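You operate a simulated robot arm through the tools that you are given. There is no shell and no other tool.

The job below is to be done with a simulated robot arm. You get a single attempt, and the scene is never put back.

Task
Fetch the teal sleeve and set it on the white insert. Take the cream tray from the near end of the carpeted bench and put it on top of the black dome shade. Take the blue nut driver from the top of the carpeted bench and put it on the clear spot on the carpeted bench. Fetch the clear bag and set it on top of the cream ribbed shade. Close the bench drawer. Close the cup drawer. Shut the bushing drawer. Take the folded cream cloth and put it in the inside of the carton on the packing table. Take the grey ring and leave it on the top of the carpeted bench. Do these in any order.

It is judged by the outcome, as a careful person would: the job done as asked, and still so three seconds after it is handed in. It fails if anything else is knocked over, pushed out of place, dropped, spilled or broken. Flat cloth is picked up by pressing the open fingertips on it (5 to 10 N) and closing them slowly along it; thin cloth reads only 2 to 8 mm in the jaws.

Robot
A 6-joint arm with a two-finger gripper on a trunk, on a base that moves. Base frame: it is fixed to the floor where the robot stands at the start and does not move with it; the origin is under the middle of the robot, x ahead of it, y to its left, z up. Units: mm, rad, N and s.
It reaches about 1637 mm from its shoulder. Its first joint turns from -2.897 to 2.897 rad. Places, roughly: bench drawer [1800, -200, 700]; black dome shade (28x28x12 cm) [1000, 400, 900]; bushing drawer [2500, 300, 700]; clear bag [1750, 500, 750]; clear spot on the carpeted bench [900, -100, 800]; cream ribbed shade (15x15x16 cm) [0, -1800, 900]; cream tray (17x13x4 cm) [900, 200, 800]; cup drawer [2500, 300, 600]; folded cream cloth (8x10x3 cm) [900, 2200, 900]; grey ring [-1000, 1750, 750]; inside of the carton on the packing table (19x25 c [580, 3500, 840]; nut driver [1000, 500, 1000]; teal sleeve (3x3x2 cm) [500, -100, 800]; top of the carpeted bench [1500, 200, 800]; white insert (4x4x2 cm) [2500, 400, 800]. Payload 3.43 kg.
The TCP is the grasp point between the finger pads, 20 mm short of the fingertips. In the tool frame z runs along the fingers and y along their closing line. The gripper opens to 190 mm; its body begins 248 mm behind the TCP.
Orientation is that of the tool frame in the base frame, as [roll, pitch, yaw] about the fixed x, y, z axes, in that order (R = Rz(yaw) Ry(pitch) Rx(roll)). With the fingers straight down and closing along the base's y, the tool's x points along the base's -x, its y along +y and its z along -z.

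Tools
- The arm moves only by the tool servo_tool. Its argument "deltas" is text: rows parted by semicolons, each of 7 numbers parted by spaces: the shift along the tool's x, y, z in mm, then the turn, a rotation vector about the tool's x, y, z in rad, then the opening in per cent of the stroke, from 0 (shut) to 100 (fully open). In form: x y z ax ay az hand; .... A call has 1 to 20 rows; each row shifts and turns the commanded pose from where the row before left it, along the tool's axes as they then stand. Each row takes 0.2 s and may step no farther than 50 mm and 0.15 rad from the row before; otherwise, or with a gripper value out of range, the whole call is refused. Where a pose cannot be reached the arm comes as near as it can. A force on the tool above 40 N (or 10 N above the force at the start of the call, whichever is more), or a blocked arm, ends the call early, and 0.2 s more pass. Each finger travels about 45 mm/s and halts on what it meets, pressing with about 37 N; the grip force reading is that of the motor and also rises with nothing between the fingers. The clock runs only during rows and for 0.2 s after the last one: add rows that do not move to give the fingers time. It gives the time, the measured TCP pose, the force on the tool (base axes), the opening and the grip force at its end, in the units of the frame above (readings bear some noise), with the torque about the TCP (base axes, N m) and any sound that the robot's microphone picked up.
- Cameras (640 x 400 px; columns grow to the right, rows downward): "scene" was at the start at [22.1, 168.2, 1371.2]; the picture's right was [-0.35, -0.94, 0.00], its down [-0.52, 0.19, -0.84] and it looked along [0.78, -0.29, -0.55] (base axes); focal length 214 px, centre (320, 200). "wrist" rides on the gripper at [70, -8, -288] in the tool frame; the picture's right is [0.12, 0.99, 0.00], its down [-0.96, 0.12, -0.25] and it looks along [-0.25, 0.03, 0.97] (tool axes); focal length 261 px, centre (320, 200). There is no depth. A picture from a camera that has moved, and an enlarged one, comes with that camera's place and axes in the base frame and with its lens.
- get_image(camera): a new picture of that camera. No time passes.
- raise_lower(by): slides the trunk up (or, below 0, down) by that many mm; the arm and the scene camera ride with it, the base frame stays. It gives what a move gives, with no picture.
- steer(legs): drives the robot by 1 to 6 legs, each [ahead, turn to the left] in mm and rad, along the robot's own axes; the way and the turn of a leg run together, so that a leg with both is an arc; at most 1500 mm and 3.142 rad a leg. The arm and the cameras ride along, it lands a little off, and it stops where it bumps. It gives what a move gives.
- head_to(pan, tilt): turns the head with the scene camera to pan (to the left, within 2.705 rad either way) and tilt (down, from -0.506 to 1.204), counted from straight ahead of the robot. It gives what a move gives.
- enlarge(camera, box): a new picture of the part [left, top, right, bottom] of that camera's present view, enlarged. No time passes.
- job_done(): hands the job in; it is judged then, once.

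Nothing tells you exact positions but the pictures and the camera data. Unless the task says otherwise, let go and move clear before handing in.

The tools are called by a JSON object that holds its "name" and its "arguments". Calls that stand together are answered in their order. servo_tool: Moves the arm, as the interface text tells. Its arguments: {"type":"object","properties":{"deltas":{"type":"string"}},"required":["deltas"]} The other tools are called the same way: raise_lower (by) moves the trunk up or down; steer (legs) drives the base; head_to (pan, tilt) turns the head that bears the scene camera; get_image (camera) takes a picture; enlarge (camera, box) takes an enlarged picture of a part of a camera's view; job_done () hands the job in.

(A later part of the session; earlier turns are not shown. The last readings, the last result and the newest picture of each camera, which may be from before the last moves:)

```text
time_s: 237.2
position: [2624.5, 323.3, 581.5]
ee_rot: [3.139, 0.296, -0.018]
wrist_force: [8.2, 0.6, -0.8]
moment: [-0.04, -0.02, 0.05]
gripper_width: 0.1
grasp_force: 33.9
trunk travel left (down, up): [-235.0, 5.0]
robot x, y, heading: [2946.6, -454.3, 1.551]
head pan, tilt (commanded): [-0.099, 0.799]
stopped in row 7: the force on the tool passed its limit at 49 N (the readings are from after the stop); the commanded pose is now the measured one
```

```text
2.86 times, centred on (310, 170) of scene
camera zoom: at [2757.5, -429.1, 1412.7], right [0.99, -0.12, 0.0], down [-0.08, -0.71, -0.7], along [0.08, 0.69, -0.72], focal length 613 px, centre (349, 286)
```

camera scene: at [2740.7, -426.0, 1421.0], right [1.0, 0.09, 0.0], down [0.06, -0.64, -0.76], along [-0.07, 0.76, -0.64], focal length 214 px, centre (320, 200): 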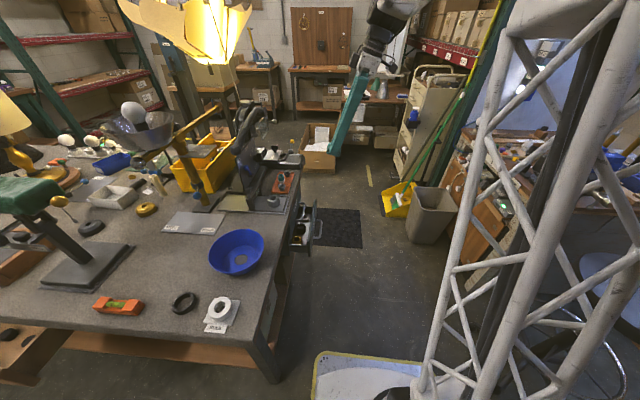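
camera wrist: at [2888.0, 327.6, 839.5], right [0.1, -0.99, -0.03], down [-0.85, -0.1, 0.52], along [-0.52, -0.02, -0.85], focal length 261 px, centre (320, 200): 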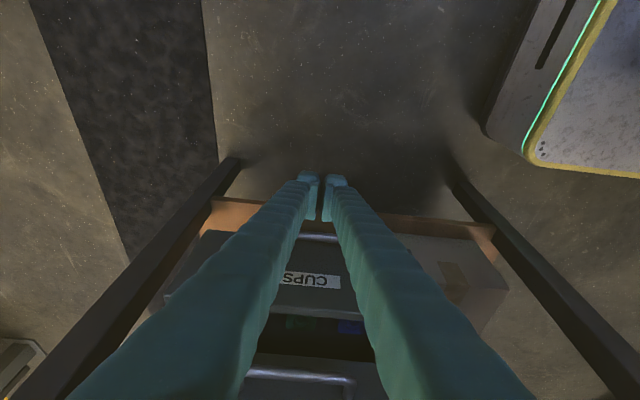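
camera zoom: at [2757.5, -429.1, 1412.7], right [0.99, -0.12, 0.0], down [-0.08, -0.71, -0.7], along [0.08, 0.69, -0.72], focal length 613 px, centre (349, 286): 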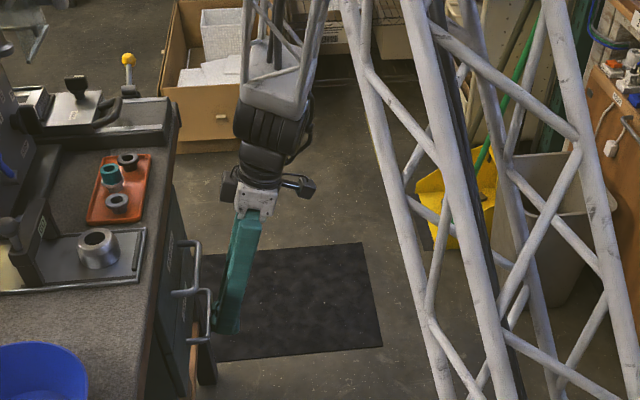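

The cups drawer hit its stop (49 N). Backing away to inspect both fronts.

{"name": "servo_tool", "arguments": {"deltas": "28.6 0 -8.9 0 0 0 0; 28.6 0 -8.9 0 0 0 0; 28.6 0 -8.9 0 0 0 0; 0 0 0 0 0 0 0"}}

{"name": "enlarge", "arguments": {"camera": "scene", "box": [220, 130, 340, 240]}}

{"name": "get_image", "arguments": {"camera": "wrist"}}

```text
time_s: 238.2
position: [2710.2, 322.0, 583.2]
ee_rot: [3.139, 0.297, -0.017]
wrist_force: [-0.2, 0.6, -0.1]
moment: [0.01, 0.02, 0.0]
gripper_width: 0.0
grasp_force: 34.1
trunk travel left (down, up): [-235.0, 5.0]
robot x, y, heading: [2947.2, -453.6, 1.557]
head pan, tilt (commanded): [-0.099, 0.799]
```

```text
3.64 times, centred on (280, 185) of scene
camera zoom: at [2757.2, -429.6, 1412.7], right [0.99, -0.12, 0.0], down [-0.08, -0.71, -0.7], along [0.08, 0.69, -0.72], focal length 780 px, centre (466, 254)
```

zoom: 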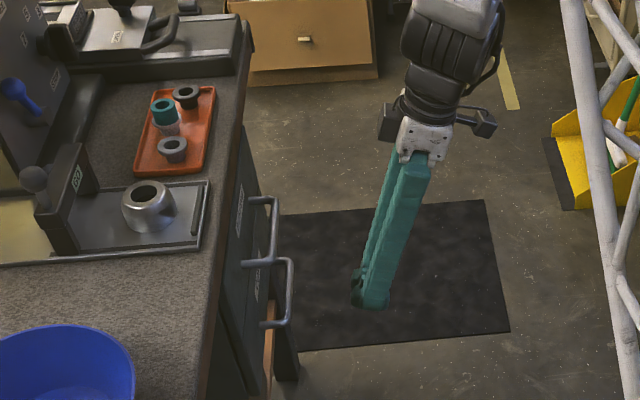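

```text
taken
camera wrist: at [2861.6, 328.6, 837.7], right [0.1, -0.99, -0.03], down [-0.85, -0.1, 0.52], along [-0.52, -0.02, -0.85], focal length 261 px, centre (320, 200)
```

wrist: 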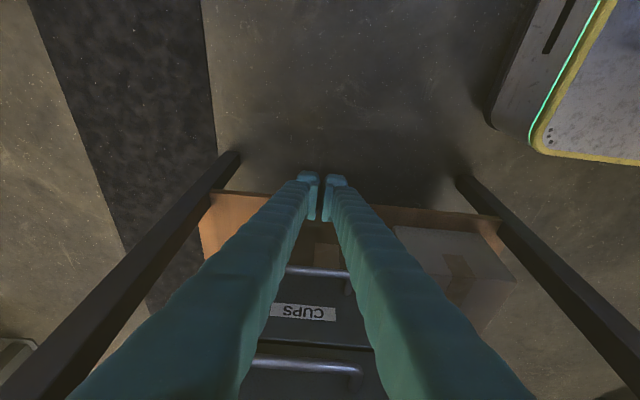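

Both drawer fronts are flush: the bushing and cups drawers are closed. Now I'll raise the arm, restore its orientation, and head for the bench drawer on the bench's right side.

{"name": "servo_tool", "arguments": {"deltas": "-13.6 0 -43.9 0 0 0 0; -13.6 0 -43.9 0 0 0 0; -13.6 0 -43.9 0 0 0 0; -13.6 0 -43.9 0 0 0 0; -13.6 0 -43.9 0 0 0 0; -13.6 0 -43.9 0 0 0 0; -13.6 0 -43.9 0 0 0 0; -13.6 0 -43.9 0 0 0 0; -13.6 0 -43.9 0 0 0 0; -13.6 0 -43.9 0 0 0 0; -13.6 0 -43.9 0 0 0 0; -13.6 0 -43.9 0 0 0 0; -13.6 0 -43.9 0 0 0 0; 0 0 0 0 0.15 0 0; 0 0 0 0 0.147 0 0; 0 0 0 0 0 0 0"}}

{"name": "servo_tool", "arguments": {"deltas": "39.7 26 0 0 0 0 0; 39.7 26 0 0 0 0 0; 39.7 26 0 0 0 0 0; 39.7 26 0 0 0 0 0; 39.7 26 0 0 0 0 0; 39.7 26 0 0 0 0 0; 0 0 0 0 0 0.1428 0; 0 0 0 0 0 0.1428 0; 0 0 0 0 0 0.1428 0; 0 0 0 0 0 0.1428 0; 0 0 0 0 0 0.1428 0; 0 0 0 0 0 0.1428 0; 0 0 0 0 0 0.1428 0; 0 0 0 0 0 0.1428 0; 0 0 0 0 0 0.1428 0; 0 0 0 0 0 0.1428 0; 0 0 0 0 0 0.1428 0; 0 0 0 0 0 0 0"}}

{"name": "steer", "arguments": {"legs": [[-650, 0], [0, 1.585], [1158, 0]]}}

{"name": "get_image", "arguments": {"camera": "scene"}}

```text
time_s: 241.6
position: [2711.1, 324.0, 1180.4]
ee_rot: [3.14, -0.003, -0.017]
wrist_force: [-0.2, -0.1, 0.2]
moment: [-0.04, -0.04, 0.0]
gripper_width: 0.0
grasp_force: 34.3
trunk travel left (down, up): [-235.0, 5.0]
robot x, y, heading: [2944.2, -453.7, 1.554]
head pan, tilt (commanded): [-0.099, 0.799]
```

```text
time_s: 245.4
position: [2948.0, 162.8, 1182.0]
ee_rot: [-3.14, -0.004, -1.589]
wrist_force: [0.0, -0.5, 0.5]
moment: [0.0, 0.02, 0.05]
gripper_width: 0.1
grasp_force: 34.6
trunk travel left (down, up): [-235.0, 5.0]
robot x, y, heading: [2949.1, -450.9, 1.552]
head pan, tilt (commanded): [-0.099, 0.799]
```

```text
time_s: 258.5
position: [1166.9, -1080.0, 1180.9]
ee_rot: [-3.141, -0.004, -0.017]
wrist_force: [-0.1, -0.5, -1.2]
moment: [0.0, -0.01, 0.0]
gripper_width: 0.3
grasp_force: 33.7
trunk travel left (down, up): [-235.0, 5.0]
robot x, y, heading: [1780.4, -1079.8, 3.123]
head pan, tilt (commanded): [-0.099, 0.799]
```

```text
taken
camera scene: at [1758.4, -1270.1, 1412.7], right [0.12, 0.99, 0.0], down [0.71, -0.08, -0.7], along [-0.69, 0.08, -0.72], focal length 214 px, centre (320, 200)
```

scene: 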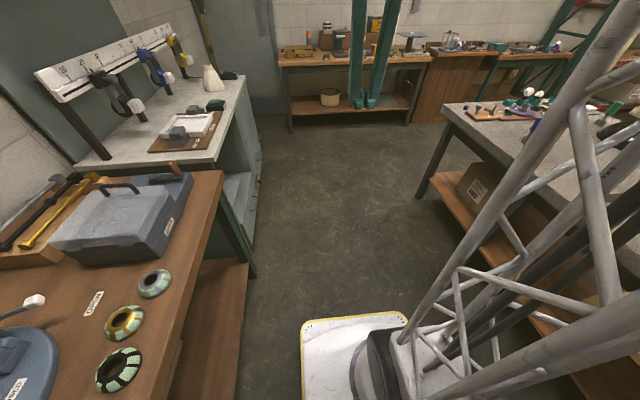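

Turning to face the bench drawer.

{"name": "steer", "arguments": {"legs": [[0, -1.553]]}}

{"name": "head_to", "arguments": {"pan": -0.3, "tilt": 0.7}}

{"name": "get_image", "arguments": {"camera": "scene"}}

{"name": "get_image", "arguments": {"camera": "wrist"}}

```text
time_s: 262.8
position: [1763.1, -463.4, 1180.6]
ee_rot: [3.142, -0.003, -1.558]
wrist_force: [-0.1, -0.2, -0.1]
moment: [0.0, -0.02, 0.01]
gripper_width: 0.0
grasp_force: 34.0
trunk travel left (down, up): [-235.0, 5.0]
robot x, y, heading: [1781.1, -1082.9, 1.584]
head pan, tilt (commanded): [-0.099, 0.799]
```

```text
time_s: 263.6
position: [1762.5, -463.2, 1180.3]
ee_rot: [3.141, -0.004, -1.558]
wrist_force: [0.0, 0.0, -0.6]
moment: [-0.01, 0.02, -0.03]
gripper_width: 0.0
grasp_force: 34.6
trunk travel left (down, up): [-235.0, 5.0]
robot x, y, heading: [1783.2, -1083.5, 1.585]
head pan, tilt (commanded): [-0.3, 0.7]
```

```text
taken
camera scene: at [1608.2, -1061.0, 1421.0], right [0.96, -0.28, 0.0], down [-0.18, -0.62, -0.76], along [0.22, 0.73, -0.64], focal length 214 px, centre (320, 200)
```

scene: 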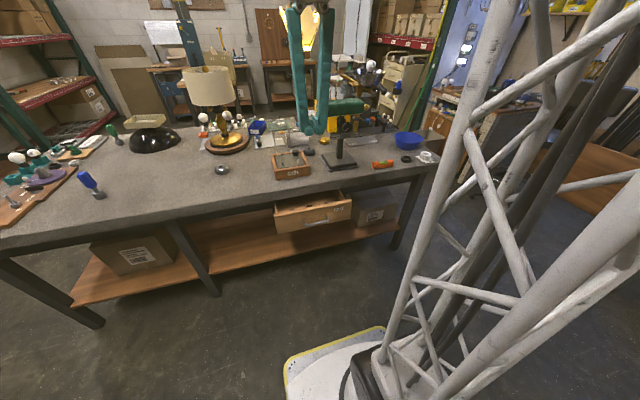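

```text
taken
camera wrist: at [1772.0, -533.3, 1468.8], right [-0.99, -0.13, 0.0], down [-0.13, 0.96, 0.24], along [-0.03, 0.24, -0.97], focal length 261 px, centre (320, 200)
```

wrist: 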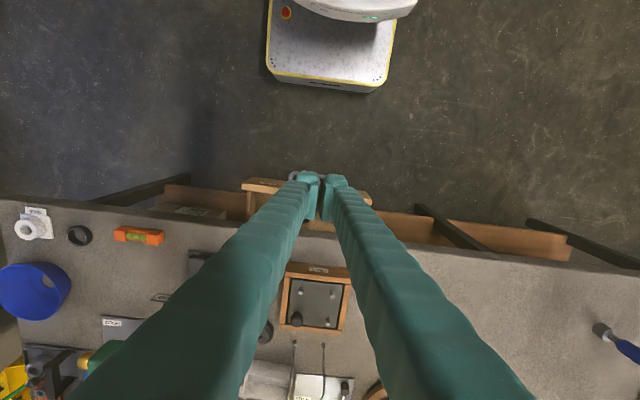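

{"name": "enlarge", "arguments": {"camera": "scene", "box": [250, 130, 400, 250]}}

{"name": "enlarge", "arguments": {"camera": "wrist", "box": [220, 140, 420, 265]}}

```text
3.33 times, centred on (325, 190) of scene
camera zoom: at [1608.2, -1061.0, 1421.0], right [0.96, -0.28, 0.0], down [-0.18, -0.62, -0.76], along [0.22, 0.73, -0.64], focal length 715 px, centre (303, 233)
```

zoom: 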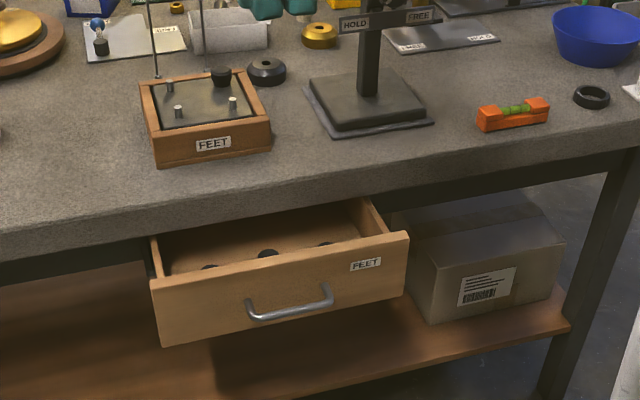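

```text
3.20 times, centred on (320, 202) of wrist
camera zoom: at [1772.0, -533.3, 1468.8], right [-0.99, -0.13, 0.0], down [-0.13, 0.96, 0.24], along [-0.03, 0.24, -0.97], focal length 834 px, centre (320, 192)
```

zoom: 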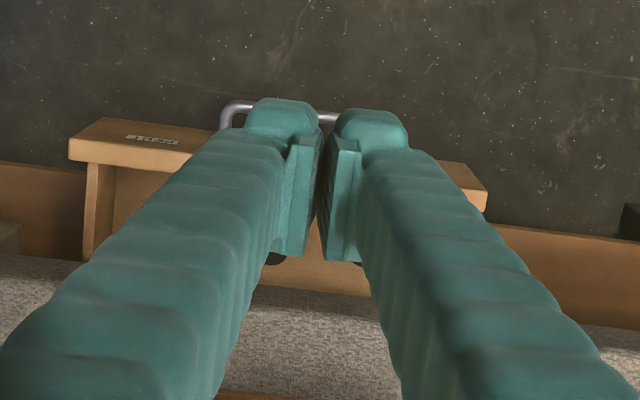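

The "FEET" drawer's handle bar is at about y=−418, z≈724. I'll back the base up slightly, tilt the tips forward, and lower in front of the handle.

{"name": "steer", "arguments": {"legs": [[-70, 0]]}}

{"name": "servo_tool", "arguments": {"deltas": "-20 -22 0 0 0 0 0; -20 0 0 0 0 0 0; 0 0 0 0 -0.15 0 0; 0 0 0 0 -0.15 0 0; 13.4 0 43.3 0 0 0 0; 13.4 0 43.3 0 0 0 0; 13.4 0 43.3 0 0 0 0; 13.4 0 43.3 0 0 0 0; 13.4 0 43.3 0 0 0 0; 13.4 0 43.3 0 0 0 0; 13.4 0 43.3 0 0 0 0; 13.4 0 43.3 0 0 0 0; 0 0 0 0 0 0 0"}}

{"name": "enlarge", "arguments": {"camera": "scene", "box": [230, 130, 400, 250]}}

{"name": "get_image", "arguments": {"camera": "wrist"}}

```text
time_s: 264.6
position: [1765.5, -534.9, 1181.2]
ee_rot: [3.141, -0.003, -1.558]
wrist_force: [0.1, 0.0, -0.3]
moment: [-0.06, 0.03, 0.0]
gripper_width: 0.0
grasp_force: 34.3
trunk travel left (down, up): [-235.0, 5.0]
robot x, y, heading: [1789.7, -1155.4, 1.584]
head pan, tilt (commanded): [-0.3, 0.7]
```

```text
time_s: 267.4
position: [1784.8, -496.1, 819.5]
ee_rot: [3.141, 0.298, -1.557]
wrist_force: [-0.3, 0.2, 0.4]
moment: [0.05, 0.0, 0.01]
gripper_width: 0.0
grasp_force: 34.6
trunk travel left (down, up): [-235.0, 5.0]
robot x, y, heading: [1783.0, -1151.2, 1.583]
head pan, tilt (commanded): [-0.3, 0.7]
```

```text
3.33 times, centred on (315, 190) of scene
camera zoom: at [1609.3, -1131.7, 1421.0], right [0.96, -0.28, 0.0], down [-0.18, -0.62, -0.76], along [0.22, 0.73, -0.64], focal length 715 px, centre (337, 233)
```

zoom: 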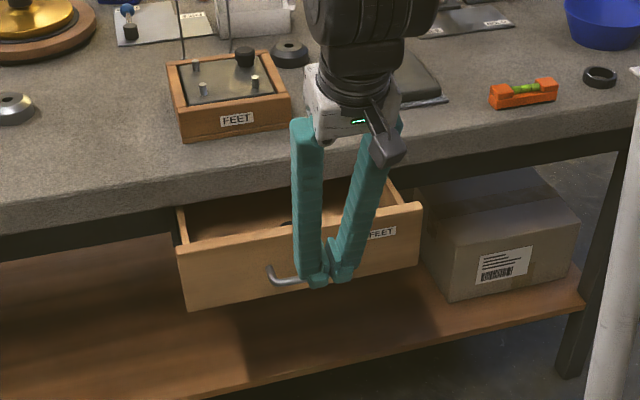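

```text
taken
camera wrist: at [1795.1, -647.0, 1073.0], right [-0.99, -0.13, -0.03], down [-0.13, 0.85, 0.52], along [-0.04, 0.52, -0.85], focal length 261 px, centre (320, 200)
```

wrist: 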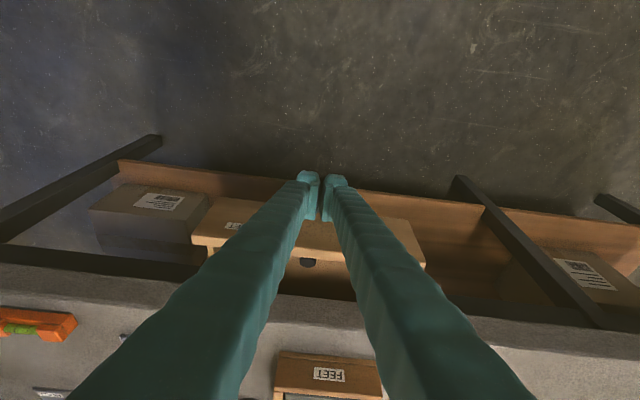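

{"name": "servo_tool", "arguments": {"deltas": "9.4 0 30.3 0 0 0 0; 9.4 0 30.3 0 0 0 0; 9.4 0 30.3 0 0 0 0; 0 0 0 0 0 0 0"}}

{"name": "enlarge", "arguments": {"camera": "scene", "box": [230, 130, 400, 250]}}

{"name": "enlarge", "arguments": {"camera": "wrist", "box": [220, 140, 420, 265]}}

```text
time_s: 268.4
position: [1785.7, -497.2, 724.2]
ee_rot: [-3.141, 0.296, -1.556]
wrist_force: [-0.3, 0.1, -0.9]
moment: [-0.04, -0.04, -0.01]
gripper_width: 0.0
grasp_force: 34.0
trunk travel left (down, up): [-235.0, 5.0]
robot x, y, heading: [1786.0, -1151.5, 1.584]
head pan, tilt (commanded): [-0.3, 0.7]
```

```text
3.33 times, centred on (315, 190) of scene
camera zoom: at [1609.3, -1131.7, 1421.0], right [0.96, -0.28, 0.0], down [-0.18, -0.62, -0.76], along [0.22, 0.73, -0.64], focal length 715 px, centre (337, 233)
```

zoom: 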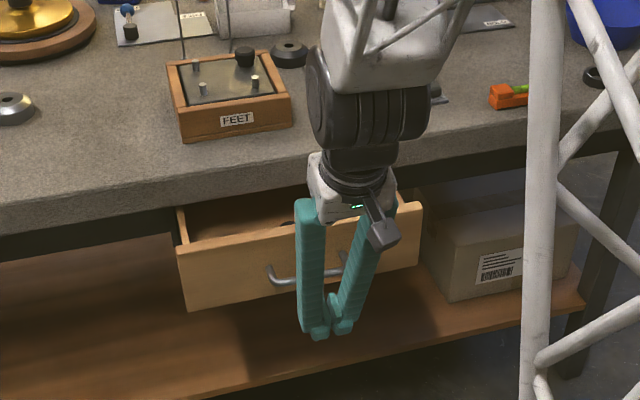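

```text
3.20 times, centred on (320, 202) of wrist
camera zoom: at [1795.8, -648.5, 977.9], right [-0.99, -0.13, -0.03], down [-0.13, 0.85, 0.52], along [-0.04, 0.52, -0.85], focal length 834 px, centre (320, 192)
```

zoom: 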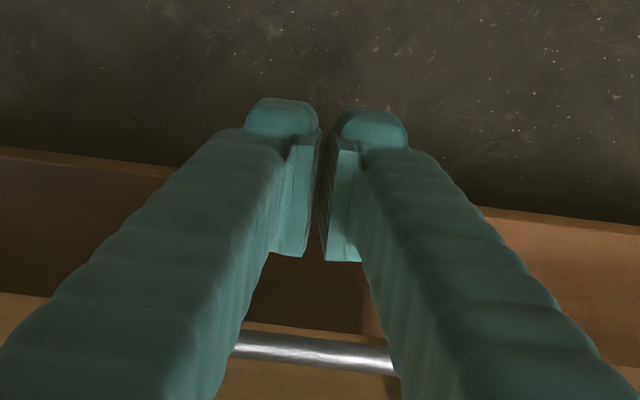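

{"name": "servo_tool", "arguments": {"deltas": "-9.55 0 2.96 0 0 0 0; -9.55 0 2.96 0 0 0 0; -9.55 0 2.96 0 0 0 0; -9.55 0 2.96 0 0 0 0; -9.55 0 2.96 0 0 0 0; -9.55 0 2.96 0 0 0 0; -9.55 0 2.96 0 0 0 0; -9.55 0 2.96 0 0 0 0; 0 0 0 0 0 0 0"}}

{"name": "enlarge", "arguments": {"camera": "scene", "box": [230, 130, 400, 250]}}

```text
time_s: 270.4
position: [1783.8, -414.5, 723.6]
ee_rot: [-3.141, 0.296, -1.557]
wrist_force: [-0.4, 0.8, 0.2]
moment: [-0.02, 0.03, 0.0]
gripper_width: 0.0
grasp_force: 34.2
trunk travel left (down, up): [-235.0, 5.0]
robot x, y, heading: [1784.5, -1153.8, 1.584]
head pan, tilt (commanded): [-0.3, 0.7]
```

```text
3.33 times, centred on (315, 190) of scene
camera zoom: at [1609.3, -1131.7, 1421.0], right [0.96, -0.28, 0.0], down [-0.18, -0.62, -0.76], along [0.22, 0.73, -0.64], focal length 715 px, centre (337, 233)
```

zoom: 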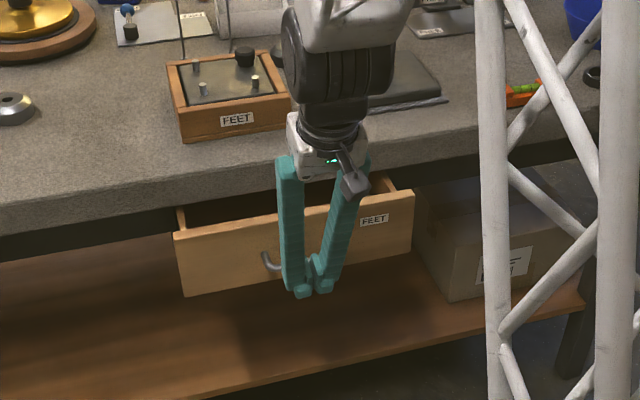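

Moving in smoothly. I'll keep pushing until it seats.

{"name": "servo_tool", "arguments": {"deltas": "-9.55 0 2.96 0 0 0 0; -9.55 0 2.96 0 0 0 0; -9.55 0 2.96 0 0 0 0; -9.55 0 2.96 0 0 0 0; -9.55 0 2.96 0 0 0 0; -9.55 0 2.96 0 0 0 0; -7.6 0 2.4 0 0 0 0; -7.6 0 2.4 0 0 0 0; 0 0 0 0 0 0 0"}}

{"name": "enlarge", "arguments": {"camera": "scene", "box": [230, 130, 400, 250]}}

```text
time_s: 272.4
position: [1784.7, -339.1, 722.1]
ee_rot: [-3.141, 0.298, -1.558]
wrist_force: [-0.5, 0.1, -1.3]
moment: [0.01, -0.01, 0.0]
gripper_width: 0.0
grasp_force: 34.5
trunk travel left (down, up): [-235.0, 5.0]
robot x, y, heading: [1786.0, -1151.9, 1.587]
head pan, tilt (commanded): [-0.3, 0.7]
```

```text
3.33 times, centred on (315, 190) of scene
camera zoom: at [1609.3, -1131.6, 1421.0], right [0.96, -0.28, 0.0], down [-0.18, -0.62, -0.76], along [0.22, 0.73, -0.64], focal length 715 px, centre (337, 233)
```

zoom: 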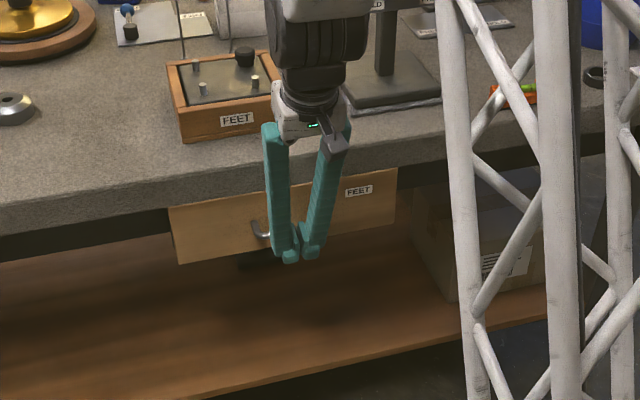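

{"name": "servo_tool", "arguments": {"deltas": "-7.6 0 2.4 0 0 0 0; -7.6 0 2.4 0 0 0 0; -7.6 0 2.4 0 0 0 0; -7.6 0 2.4 0 0 0 0; -7.6 0 2.4 0 0 0 0; 0 0 0 0 0 0 0"}}

{"name": "enlarge", "arguments": {"camera": "scene", "box": [230, 130, 400, 250]}}

```text
time_s: 273.6
position: [1783.1, -306.3, 719.3]
ee_rot: [3.142, 0.287, -1.557]
wrist_force: [0.2, -5.5, 1.0]
moment: [0.03, 0.01, 0.01]
gripper_width: 5.8
grasp_force: 35.0
trunk travel left (down, up): [-235.0, 5.0]
robot x, y, heading: [1787.1, -1151.4, 1.584]
head pan, tilt (commanded): [-0.3, 0.7]
stopped in row 6: the force on the tool passed its limit at 51 N (the readings are from after the stop); the commanded pose is now the measured one
```

```text
3.33 times, centred on (315, 190) of scene
camera zoom: at [1609.3, -1132.3, 1420.9], right [0.96, -0.28, 0.0], down [-0.18, -0.62, -0.77], along [0.22, 0.73, -0.64], focal length 715 px, centre (337, 233)
```

zoom: 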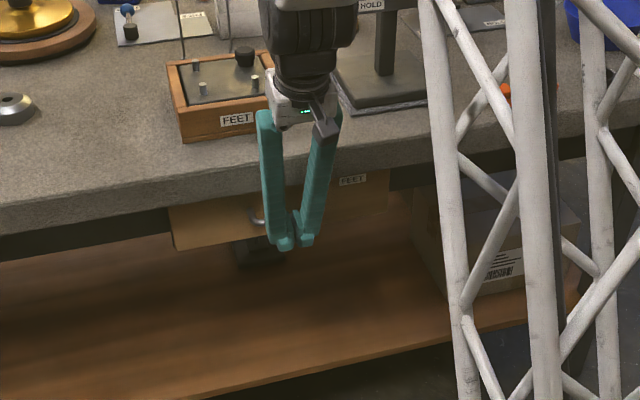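

It hit a stop at 51 N. Backing off to inspect whether the drawer is fully flush.

{"name": "servo_tool", "arguments": {"deltas": "38 0 -12 0 0 0 0; 38 0 -12 0 0 0 0; 38 0 -12 0 0 0 0; 38 0 -12 0 0 0 0; -13.4 0 -43.3 0 0 0 0; -13.4 0 -43.3 0 0 0 0; -13.4 0 -43.3 0 0 0 0; -13.4 0 -43.3 0 0 0 0; -13.4 0 -43.3 0 0 0 0; -13.4 0 -43.3 0 0 0 0; 0 0 0 0 0 0 0"}}

{"name": "enlarge", "arguments": {"camera": "scene", "box": [230, 130, 400, 250]}}

{"name": "head_to", "arguments": {"pan": -0.1, "tilt": 0.7}}

{"name": "enlarge", "arguments": {"camera": "scene", "box": [250, 140, 410, 250]}}

```text
time_s: 276.0
position: [1786.0, -463.0, 995.3]
ee_rot: [-3.141, 0.288, -1.556]
wrist_force: [1.1, 1.1, 1.2]
moment: [0.0, -0.02, 0.04]
gripper_width: 0.0
grasp_force: 34.6
trunk travel left (down, up): [-235.0, 5.0]
robot x, y, heading: [1784.5, -1149.4, 1.586]
head pan, tilt (commanded): [-0.3, 0.7]
```

```text
3.33 times, centred on (315, 190) of scene
camera zoom: at [1609.3, -1132.1, 1421.0], right [0.96, -0.28, 0.0], down [-0.18, -0.62, -0.76], along [0.22, 0.73, -0.64], focal length 715 px, centre (337, 233)
```

zoom: 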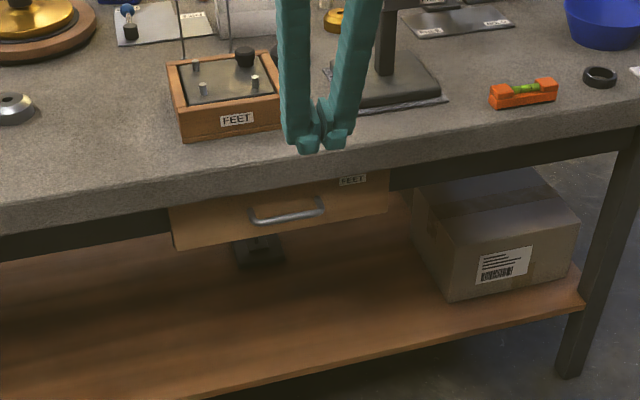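

```text
time_s: 276.7
position: [1785.9, -461.4, 994.5]
ee_rot: [3.141, 0.288, -1.559]
wrist_force: [-0.1, 0.0, -0.6]
moment: [0.03, 0.01, 0.01]
gripper_width: 0.0
grasp_force: 34.1
trunk travel left (down, up): [-235.0, 5.0]
robot x, y, heading: [1787.1, -1149.7, 1.589]
head pan, tilt (commanded): [-0.099, 0.7]
```

```text
3.64 times, centred on (330, 195) of scene
camera zoom: at [1592.6, -1128.9, 1421.0], right [1.0, -0.09, 0.0], down [-0.06, -0.64, -0.76], along [0.07, 0.76, -0.64], focal length 780 px, centre (284, 218)
```

zoom: 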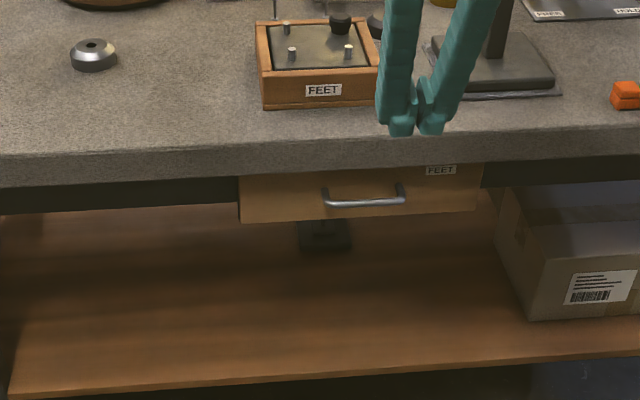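

{"name": "enlarge", "arguments": {"camera": "scene", "box": [300, 170, 400, 220]}}

{"name": "get_image", "arguments": {"camera": "wrist"}}

```text
6.40 times, centred on (350, 195) of scene
camera zoom: at [1592.6, -1128.9, 1421.0], right [1.0, -0.09, 0.0], down [-0.06, -0.64, -0.76], along [0.07, 0.76, -0.64], focal length 1373 px, centre (128, 232)
```

zoom: 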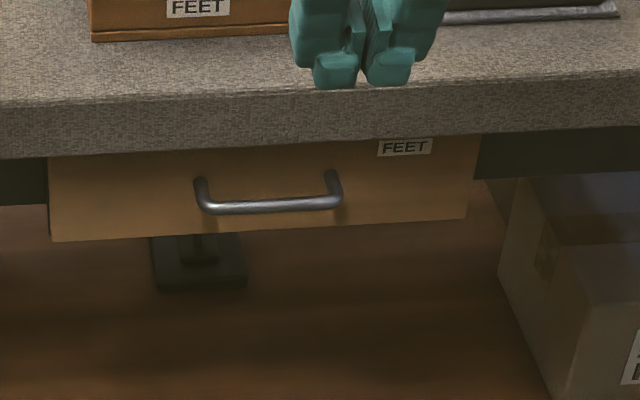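

```text
taken
camera wrist: at [1795.7, -611.1, 1250.2], right [-0.99, -0.13, -0.03], down [-0.13, 0.85, 0.51], along [-0.04, 0.51, -0.86], focal length 261 px, centre (320, 200)
```

wrist: 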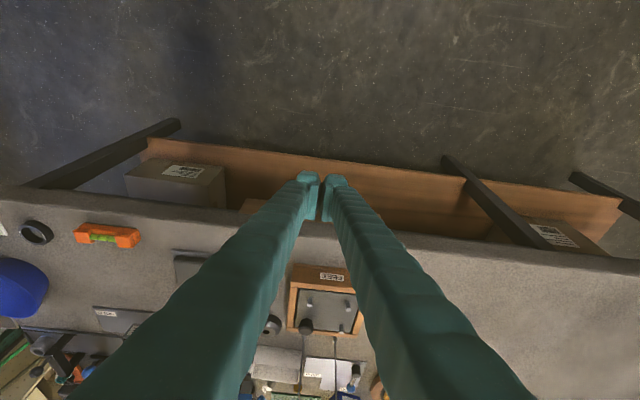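

It looks flush, but I want to be sure the stop was the drawer and not my finger against the bench edge. I'll push the handle once more with a steeper tilt.

{"name": "servo_tool", "arguments": {"deltas": "0 0 0 0 -0.15 0 0; 0 0 0 0 -0.15 0 0; 16.4 0 43.2 0 0 0 0; 16.4 0 43.2 0 0 0 0; 16.4 0 43.2 0 0 0 0; 16.4 0 43.2 0 0 0 0; 16.4 0 43.2 0 0 0 0; 16.4 0 43.2 0 0 0 0; 0 0 0 0 0 0 0"}}

{"name": "get_image", "arguments": {"camera": "wrist"}}

{"name": "enlarge", "arguments": {"camera": "scene", "box": [250, 130, 410, 240]}}

```text
time_s: 278.7
position: [1783.7, -399.6, 730.7]
ee_rot: [3.14, 0.588, -1.558]
wrist_force: [0.5, 0.6, -0.7]
moment: [0.0, 0.02, 0.0]
gripper_width: 0.0
grasp_force: 34.6
out of reach, approached as far as the arm can: row 6, 7
trunk travel left (down, up): [-235.0, 5.0]
robot x, y, heading: [1786.2, -1152.7, 1.585]
head pan, tilt (commanded): [-0.099, 0.7]
```

```text
taken
camera wrist: at [1794.2, -617.4, 931.0], right [-0.99, -0.11, -0.07], down [-0.12, 0.66, 0.74], along [-0.04, 0.74, -0.67], focal length 261 px, centre (320, 200)
```

wrist: 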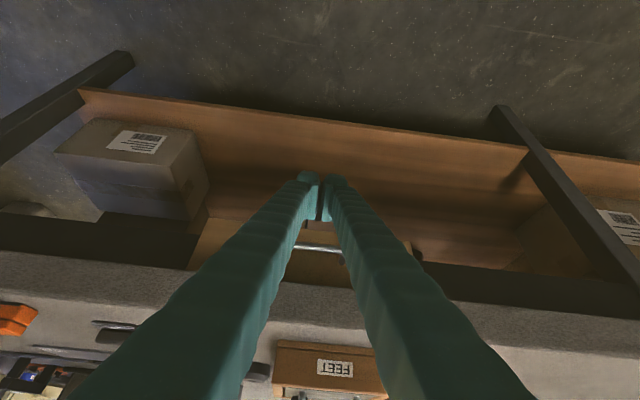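

```text
3.64 times, centred on (330, 185) of scene
camera zoom: at [1592.6, -1128.7, 1421.0], right [1.0, -0.09, 0.0], down [-0.05, -0.64, -0.76], along [0.07, 0.76, -0.64], focal length 780 px, centre (284, 254)
```

zoom: 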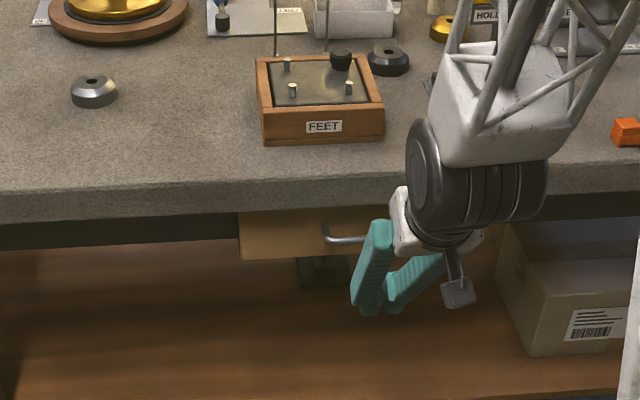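

{"name": "servo_tool", "arguments": {"deltas": "-8.3 0 5.5 0 0 0 0; -8.3 0 5.5 0 0 0 0; -8.3 0 5.5 0 0 0 0; -8.3 0 5.5 0 0 0 0; -8.3 0 5.5 0 0 0 0; -6.6 0 4.4 0 0 0 0; -6.6 0 4.4 0 0 0 0; -5 0 3.3 0 0 0 0; -5 0 3.3 0 0 0 0; -5 0 3.3 0 0 0 0; -5 0 3.3 0 0 0 0; 0 0 0 0 0 0 0"}}

{"name": "get_image", "arguments": {"camera": "wrist"}}

{"name": "enlarge", "arguments": {"camera": "scene", "box": [250, 130, 410, 240]}}

```text
time_s: 281.3
position: [1783.6, -313.0, 732.3]
ee_rot: [3.139, 0.587, -1.557]
wrist_force: [-0.8, 0.7, 0.0]
moment: [0.04, -0.02, -0.03]
gripper_width: 0.0
grasp_force: 34.2
trunk travel left (down, up): [-235.0, 5.0]
robot x, y, heading: [1784.9, -1152.4, 1.583]
head pan, tilt (commanded): [-0.099, 0.7]
```

```text
taken
camera wrist: at [1794.1, -530.2, 931.3], right [-0.99, -0.11, -0.07], down [-0.12, 0.66, 0.74], along [-0.04, 0.74, -0.67], focal length 261 px, centre (320, 200)
```

wrist: 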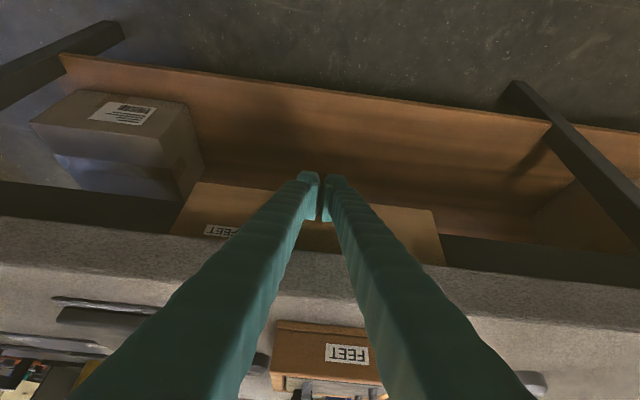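

```text
3.64 times, centred on (330, 185) of scene
camera zoom: at [1592.5, -1128.9, 1421.0], right [1.0, -0.09, 0.0], down [-0.05, -0.64, -0.76], along [0.07, 0.76, -0.64], focal length 780 px, centre (284, 254)
```

zoom: 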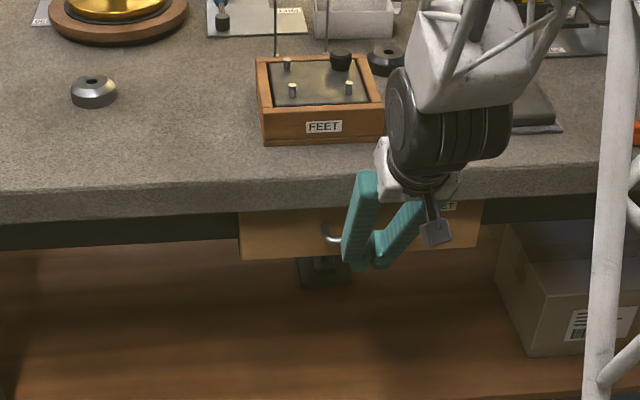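

{"name": "servo_tool", "arguments": {"deltas": "-5 0 3.3 0 0 0 0; -5 0 3.3 0 0 0 0; -5 0 3.3 0 0 0 0; -5 0 3.3 0 0 0 0; -5 0 3.3 0 0 0 0; -5 0 3.3 0 0 0 0; 0 0 0 0 0 0 0"}}

{"name": "enlarge", "arguments": {"camera": "scene", "box": [250, 130, 410, 240]}}

```text
time_s: 282.0
position: [1784.4, -302.6, 731.1]
ee_rot: [3.141, 0.585, -1.557]
wrist_force: [1.2, -18.5, 21.8]
moment: [0.39, 0.02, -0.04]
gripper_width: 6.0
grasp_force: 34.2
trunk travel left (down, up): [-235.0, 5.0]
robot x, y, heading: [1784.3, -1154.6, 1.586]
head pan, tilt (commanded): [-0.099, 0.7]
stopped in row 3: the force on the tool passed its limit at 49 N (the readings are from after the stop); the commanded pose is now the measured one
```

```text
3.64 times, centred on (330, 185) of scene
camera zoom: at [1592.6, -1130.7, 1421.4], right [1.0, -0.09, 0.0], down [-0.05, -0.64, -0.77], along [0.07, 0.76, -0.64], focal length 780 px, centre (284, 254)
```

zoom: 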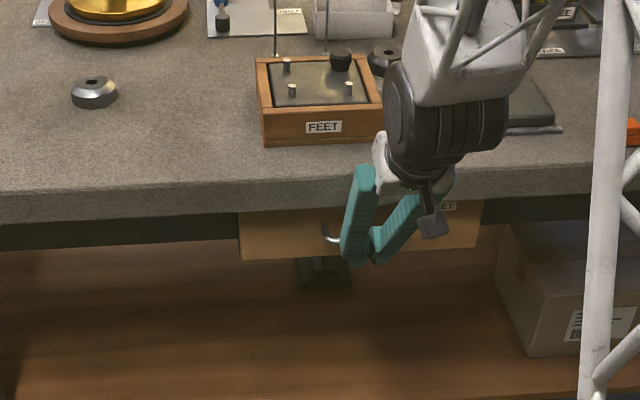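

No further movement under ~50 N: the drawer is at its stop, so it's closed. Retreating and straightening the gripper.

{"name": "servo_tool", "arguments": {"deltas": "41.6 0 -27.7 0 0 0 0; 41.6 0 -27.7 0 0 0 0; -27.7 0 -41.6 0 0 0 0; -27.7 0 -41.6 0 0 0 0; -27.7 0 -41.6 0 0 0 0; -27.7 0 -41.6 0 0 0 0; -27.7 0 -41.6 0 0 0 0; -27.7 0 -41.6 0 0 0 0; -27.7 0 -41.6 0 0 0 0; 0 0 0 0 0.147 0 0; 0 0 0 0 0.147 0 0; 0 0 0 0 0.147 0 0; 0 0 0 0 0.147 0 0; 0 0 -40 0 0 0 0; 0 0 -40 0 0 0 0; 0 0 0 0 0 0 50"}}

{"name": "enlarge", "arguments": {"camera": "scene", "box": [250, 120, 410, 230]}}

{"name": "get_image", "arguments": {"camera": "wrist"}}

```text
time_s: 285.4
position: [1792.8, -400.0, 1143.8]
ee_rot: [3.141, -0.006, -1.557]
wrist_force: [-0.3, -0.4, 0.3]
moment: [0.08, 0.02, 0.01]
gripper_width: 33.9
grasp_force: 0.1
out of reach, approached as far as the arm can: row 4
trunk travel left (down, up): [-235.0, 5.0]
robot x, y, heading: [1783.4, -1150.9, 1.586]
head pan, tilt (commanded): [-0.099, 0.7]
```

```text
3.64 times, centred on (330, 175) of scene
camera zoom: at [1592.5, -1129.3, 1421.0], right [1.0, -0.09, 0.0], down [-0.05, -0.64, -0.77], along [0.07, 0.76, -0.64], focal length 780 px, centre (284, 291)
```

zoom: 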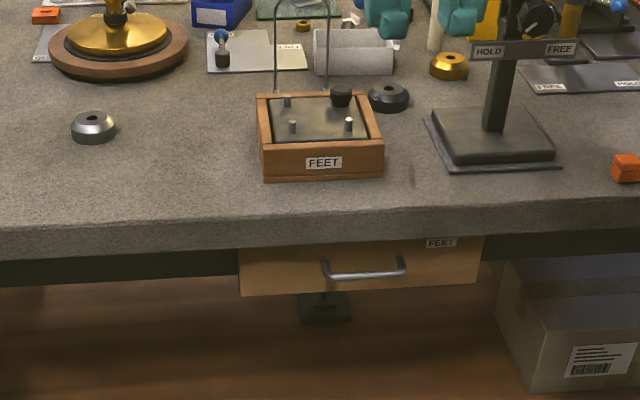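

```text
taken
camera wrist: at [1800.2, -469.6, 1431.9], right [-0.99, -0.13, 0.0], down [-0.13, 0.96, 0.24], along [-0.03, 0.24, -0.97], focal length 261 px, centre (320, 200)
```

wrist: 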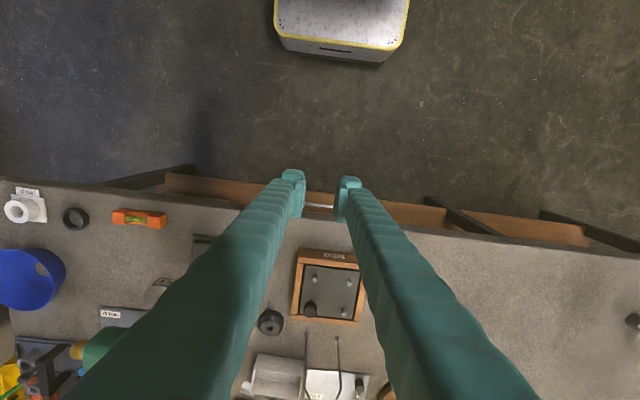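

The drawer front is hidden under the bench edge with only the handle showing, so all three drawers are shut. Next the clear bag: I'll drive up to the bench and look at it from above.

{"name": "steer", "arguments": {"legs": [[490, 0]]}}

{"name": "get_image", "arguments": {"camera": "wrist"}}

{"name": "head_to", "arguments": {"pan": -0.1, "tilt": 0.4}}

{"name": "get_image", "arguments": {"camera": "scene"}}

```text
time_s: 288.3
position: [1781.7, 79.2, 1143.7]
ee_rot: [-3.141, -0.003, -1.554]
wrist_force: [0.6, -0.6, -0.4]
moment: [0.01, 0.02, -0.01]
gripper_width: 95.1
grasp_force: 0.1
trunk travel left (down, up): [-235.0, 5.0]
robot x, y, heading: [1773.3, -671.8, 1.592]
head pan, tilt (commanded): [-0.099, 0.7]
```

```text
taken
camera wrist: at [1790.5, 9.2, 1431.5], right [-0.99, -0.14, 0.0], down [-0.13, 0.96, 0.24], along [-0.03, 0.24, -0.97], focal length 261 px, centre (320, 200)
```

wrist: 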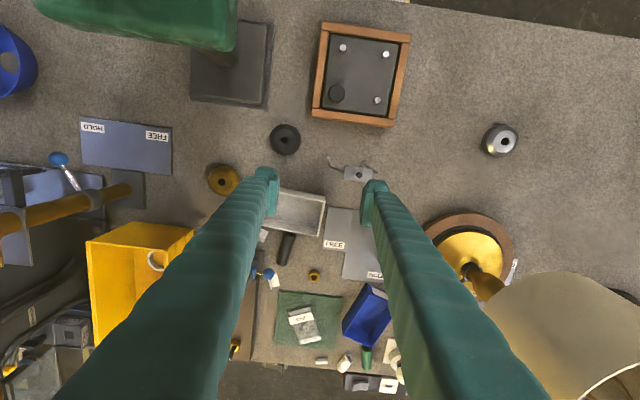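

```text
time_s: 289.1
position: [1781.5, 78.7, 1144.4]
ee_rot: [-3.141, -0.006, -1.553]
wrist_force: [-0.1, 0.1, -0.2]
moment: [0.02, -0.02, 0.02]
gripper_width: 94.7
grasp_force: 0.0
trunk travel left (down, up): [-235.0, 5.0]
robot x, y, heading: [1776.9, -672.0, 1.589]
head pan, tilt (commanded): [-0.099, 0.4]
```

```text
taken
camera scene: at [1585.6, -643.5, 1447.8], right [1.0, -0.08, 0.0], down [-0.03, -0.39, -0.92], along [0.08, 0.92, -0.39], focal length 214 px, centre (320, 200)
```

scene: 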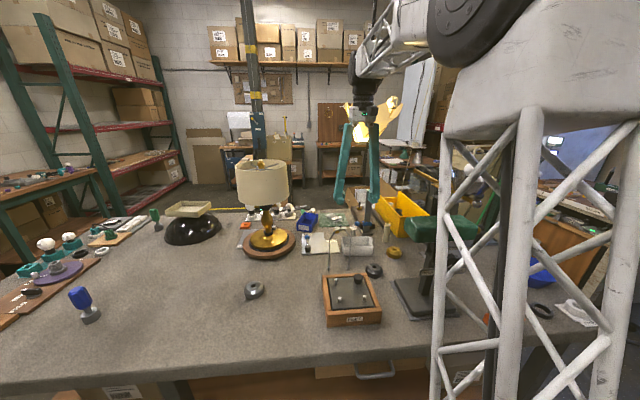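

{"name": "enlarge", "arguments": {"camera": "wrist", "box": [240, 260, 400, 380]}}

{"name": "enlarge", "arguments": {"camera": "scene", "box": [290, 180, 420, 270]}}

```text
3.33 times, centred on (320, 320) of wrist
camera zoom: at [1790.5, 9.3, 1431.4], right [-0.99, -0.14, 0.0], down [-0.13, 0.96, 0.24], along [-0.03, 0.24, -0.97], focal length 869 px, centre (320, -200)
```

zoom: 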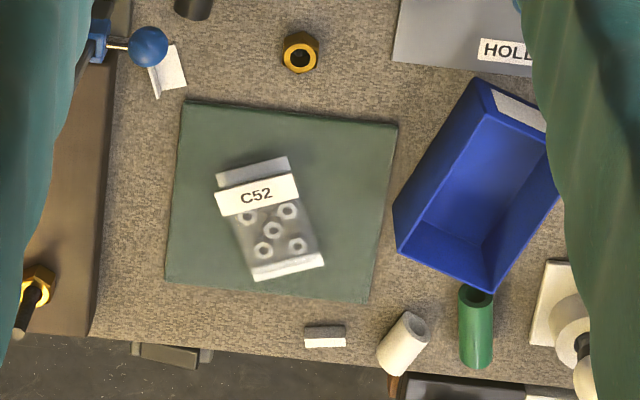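

```text
4.44 times, centred on (355, 225) of scene
camera zoom: at [1585.6, -643.5, 1447.8], right [1.0, -0.08, 0.0], down [-0.03, -0.39, -0.92], along [0.08, 0.92, -0.39], focal length 953 px, centre (164, 89)
```

zoom: 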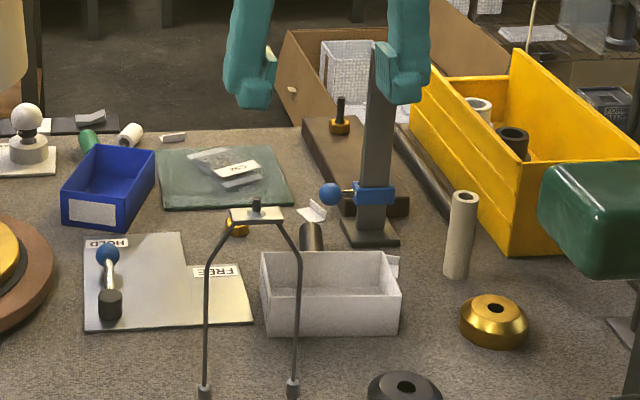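

{"name": "enlarge", "arguments": {"camera": "scene", "box": [320, 200, 370, 230]}}

{"name": "enlarge", "arguments": {"camera": "wrist", "box": [270, 285, 350, 355]}}

```text
12.80 times, centred on (345, 215) of scene
camera zoom: at [1585.6, -643.5, 1447.8], right [1.0, -0.08, 0.0], down [-0.03, -0.39, -0.92], along [0.08, 0.92, -0.39], focal length 2745 px, centre (0, 8)
```

zoom: 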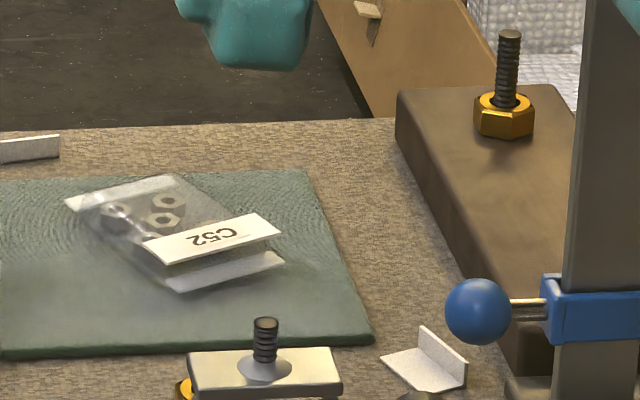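

```text
5.71 times, centred on (310, 320) of wrist
camera zoom: at [1790.5, 9.3, 1431.4], right [-0.99, -0.14, 0.0], down [-0.13, 0.96, 0.24], along [-0.03, 0.24, -0.97], focal length 1489 px, centre (377, -486)
```

zoom: 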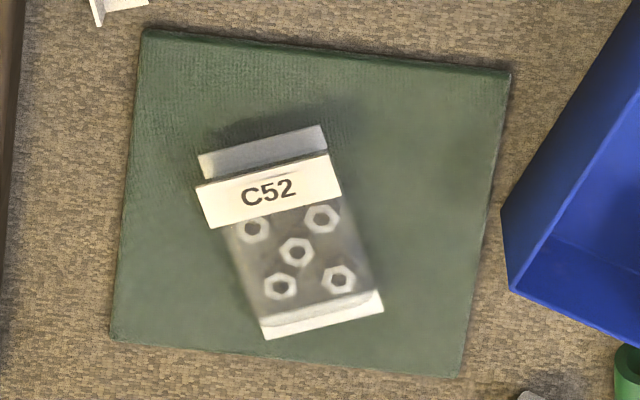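

The clear bag is the C52 pouch with nuts on the green mat, about 60 × 108 mm at (1762, 515). I'll nudge forward and bring the gripper over it, turned to close across its width.

{"name": "steer", "arguments": {"legs": [[45, 0]]}}

{"name": "servo_tool", "arguments": {"deltas": "-39.4 1.9 13.4 0 0 0 45; -39.4 1.9 13.4 0 0 0 45; -39.4 1.9 13.4 0 0 0 45; -39.4 1.9 13.4 0 0 0 45; -39.4 1.9 13.4 0 0 0 45; -39.4 1.9 13.4 0 0 0 45; -39.4 1.9 13.4 0 0 0 45; 0 0 0 0 0 -0.1367 45; 0 0 0 0 0 -0.1367 45; 0 0 0 0 0 -0.1367 45; 0 0 0 0 0 0 45"}}

{"name": "get_image", "arguments": {"camera": "wrist"}}

{"name": "get_image", "arguments": {"camera": "scene"}}

```text
time_s: 290.0
position: [1780.9, 122.7, 1144.6]
ee_rot: [-3.142, -0.003, -1.555]
wrist_force: [0.0, -0.2, 0.1]
moment: [0.04, 0.02, 0.01]
gripper_width: 95.0
grasp_force: 0.0
trunk travel left (down, up): [-235.0, 5.0]
robot x, y, heading: [1776.8, -628.2, 1.587]
head pan, tilt (commanded): [-0.099, 0.4]
```

```text
time_s: 292.4
position: [1762.7, 398.9, 1049.1]
ee_rot: [3.14, -0.003, -1.143]
wrist_force: [-0.7, -0.3, -0.3]
moment: [-0.04, -0.02, 0.02]
gripper_width: 85.4
grasp_force: 0.0
trunk travel left (down, up): [-235.0, 5.0]
robot x, y, heading: [1773.1, -629.2, 1.593]
head pan, tilt (commanded): [-0.099, 0.4]
```

```text
taken
camera wrist: at [1799.8, 339.0, 1336.7], right [-0.85, -0.52, 0.0], down [-0.5, 0.83, 0.24], along [-0.13, 0.21, -0.97], focal length 261 px, centre (320, 200)
```

wrist: 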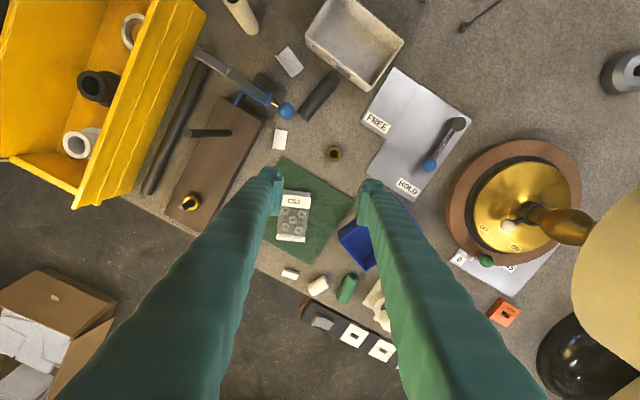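

```text
taken
camera scene: at [1584.8, -598.4, 1447.8], right [1.0, -0.08, 0.0], down [-0.03, -0.39, -0.92], along [0.08, 0.92, -0.39], focal length 214 px, centre (320, 200)
```

scene: 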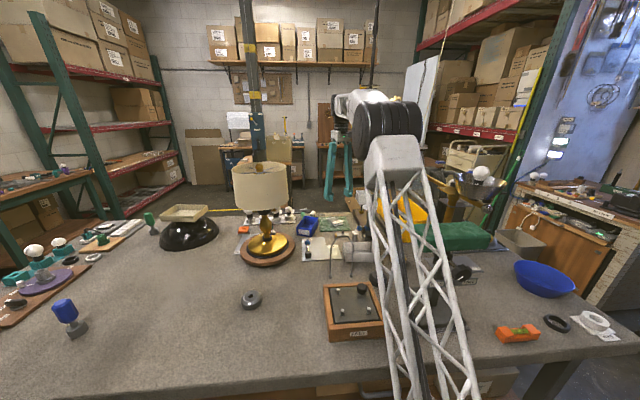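

{"name": "enlarge", "arguments": {"camera": "wrist", "box": [240, 140, 400, 260]}}

```text
3.33 times, centred on (320, 200) of wrist
camera zoom: at [1799.8, 339.0, 1336.7], right [-0.85, -0.52, 0.0], down [-0.5, 0.83, 0.24], along [-0.13, 0.21, -0.97], focal length 869 px, centre (320, 200)
```

zoom: 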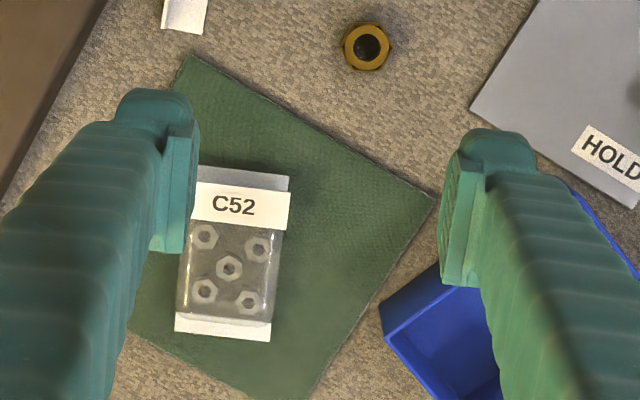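

The gripper is aligned with the bag's length. Moving over its centre (1760, 506) and descending partway, with the opening narrowed to stay clear of the blue bin.

{"name": "servo_tool", "arguments": {"deltas": "-19.7 -8.4 29 0 0 0 41; -19.7 -8.4 29 0 0 0 41; -19.7 -8.4 29 0 0 0 41; -19.7 -8.4 29 0 0 0 41; -19.7 -8.4 29 0 0 0 41; 0 0 0 0 0 0 41"}}

{"name": "enlarge", "arguments": {"camera": "wrist", "box": [240, 120, 400, 240]}}

{"name": "get_image", "arguments": {"camera": "wrist"}}

{"name": "get_image", "arguments": {"camera": "scene"}}

```text
time_s: 293.8
position: [1759.2, 504.2, 902.6]
ee_rot: [3.14, -0.006, -1.143]
wrist_force: [-0.6, 0.5, -0.3]
moment: [-0.04, 0.03, -0.01]
gripper_width: 77.7
grasp_force: 0.1
trunk travel left (down, up): [-235.0, 5.0]
robot x, y, heading: [1776.7, -629.1, 1.588]
head pan, tilt (commanded): [-0.099, 0.4]
```

```text
3.33 times, centred on (320, 180) of wrist
camera zoom: at [1795.3, 445.7, 1190.6], right [-0.85, -0.52, 0.0], down [-0.5, 0.83, 0.24], along [-0.13, 0.21, -0.97], focal length 869 px, centre (320, 267)
```

zoom: 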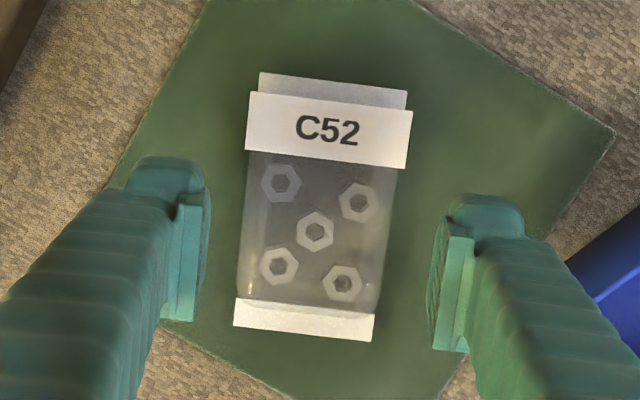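

```text
taken
camera wrist: at [1795.3, 445.7, 1190.6], right [-0.85, -0.52, 0.0], down [-0.5, 0.83, 0.24], along [-0.13, 0.21, -0.97], focal length 261 px, centre (320, 200)
```

wrist: 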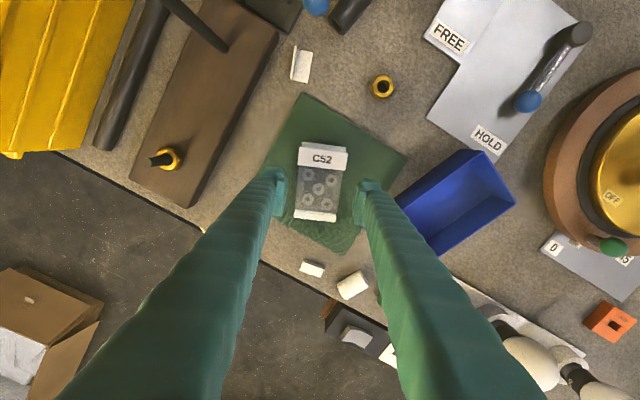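

```text
taken
camera scene: at [1584.8, -598.2, 1447.8], right [1.0, -0.08, 0.0], down [-0.03, -0.39, -0.92], along [0.08, 0.92, -0.39], focal length 214 px, centre (320, 200)
```

scene: 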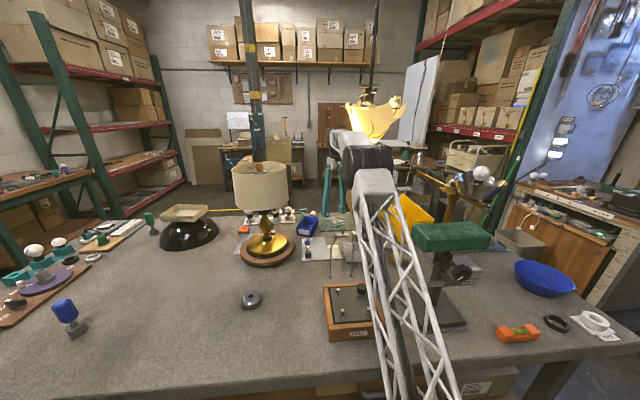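

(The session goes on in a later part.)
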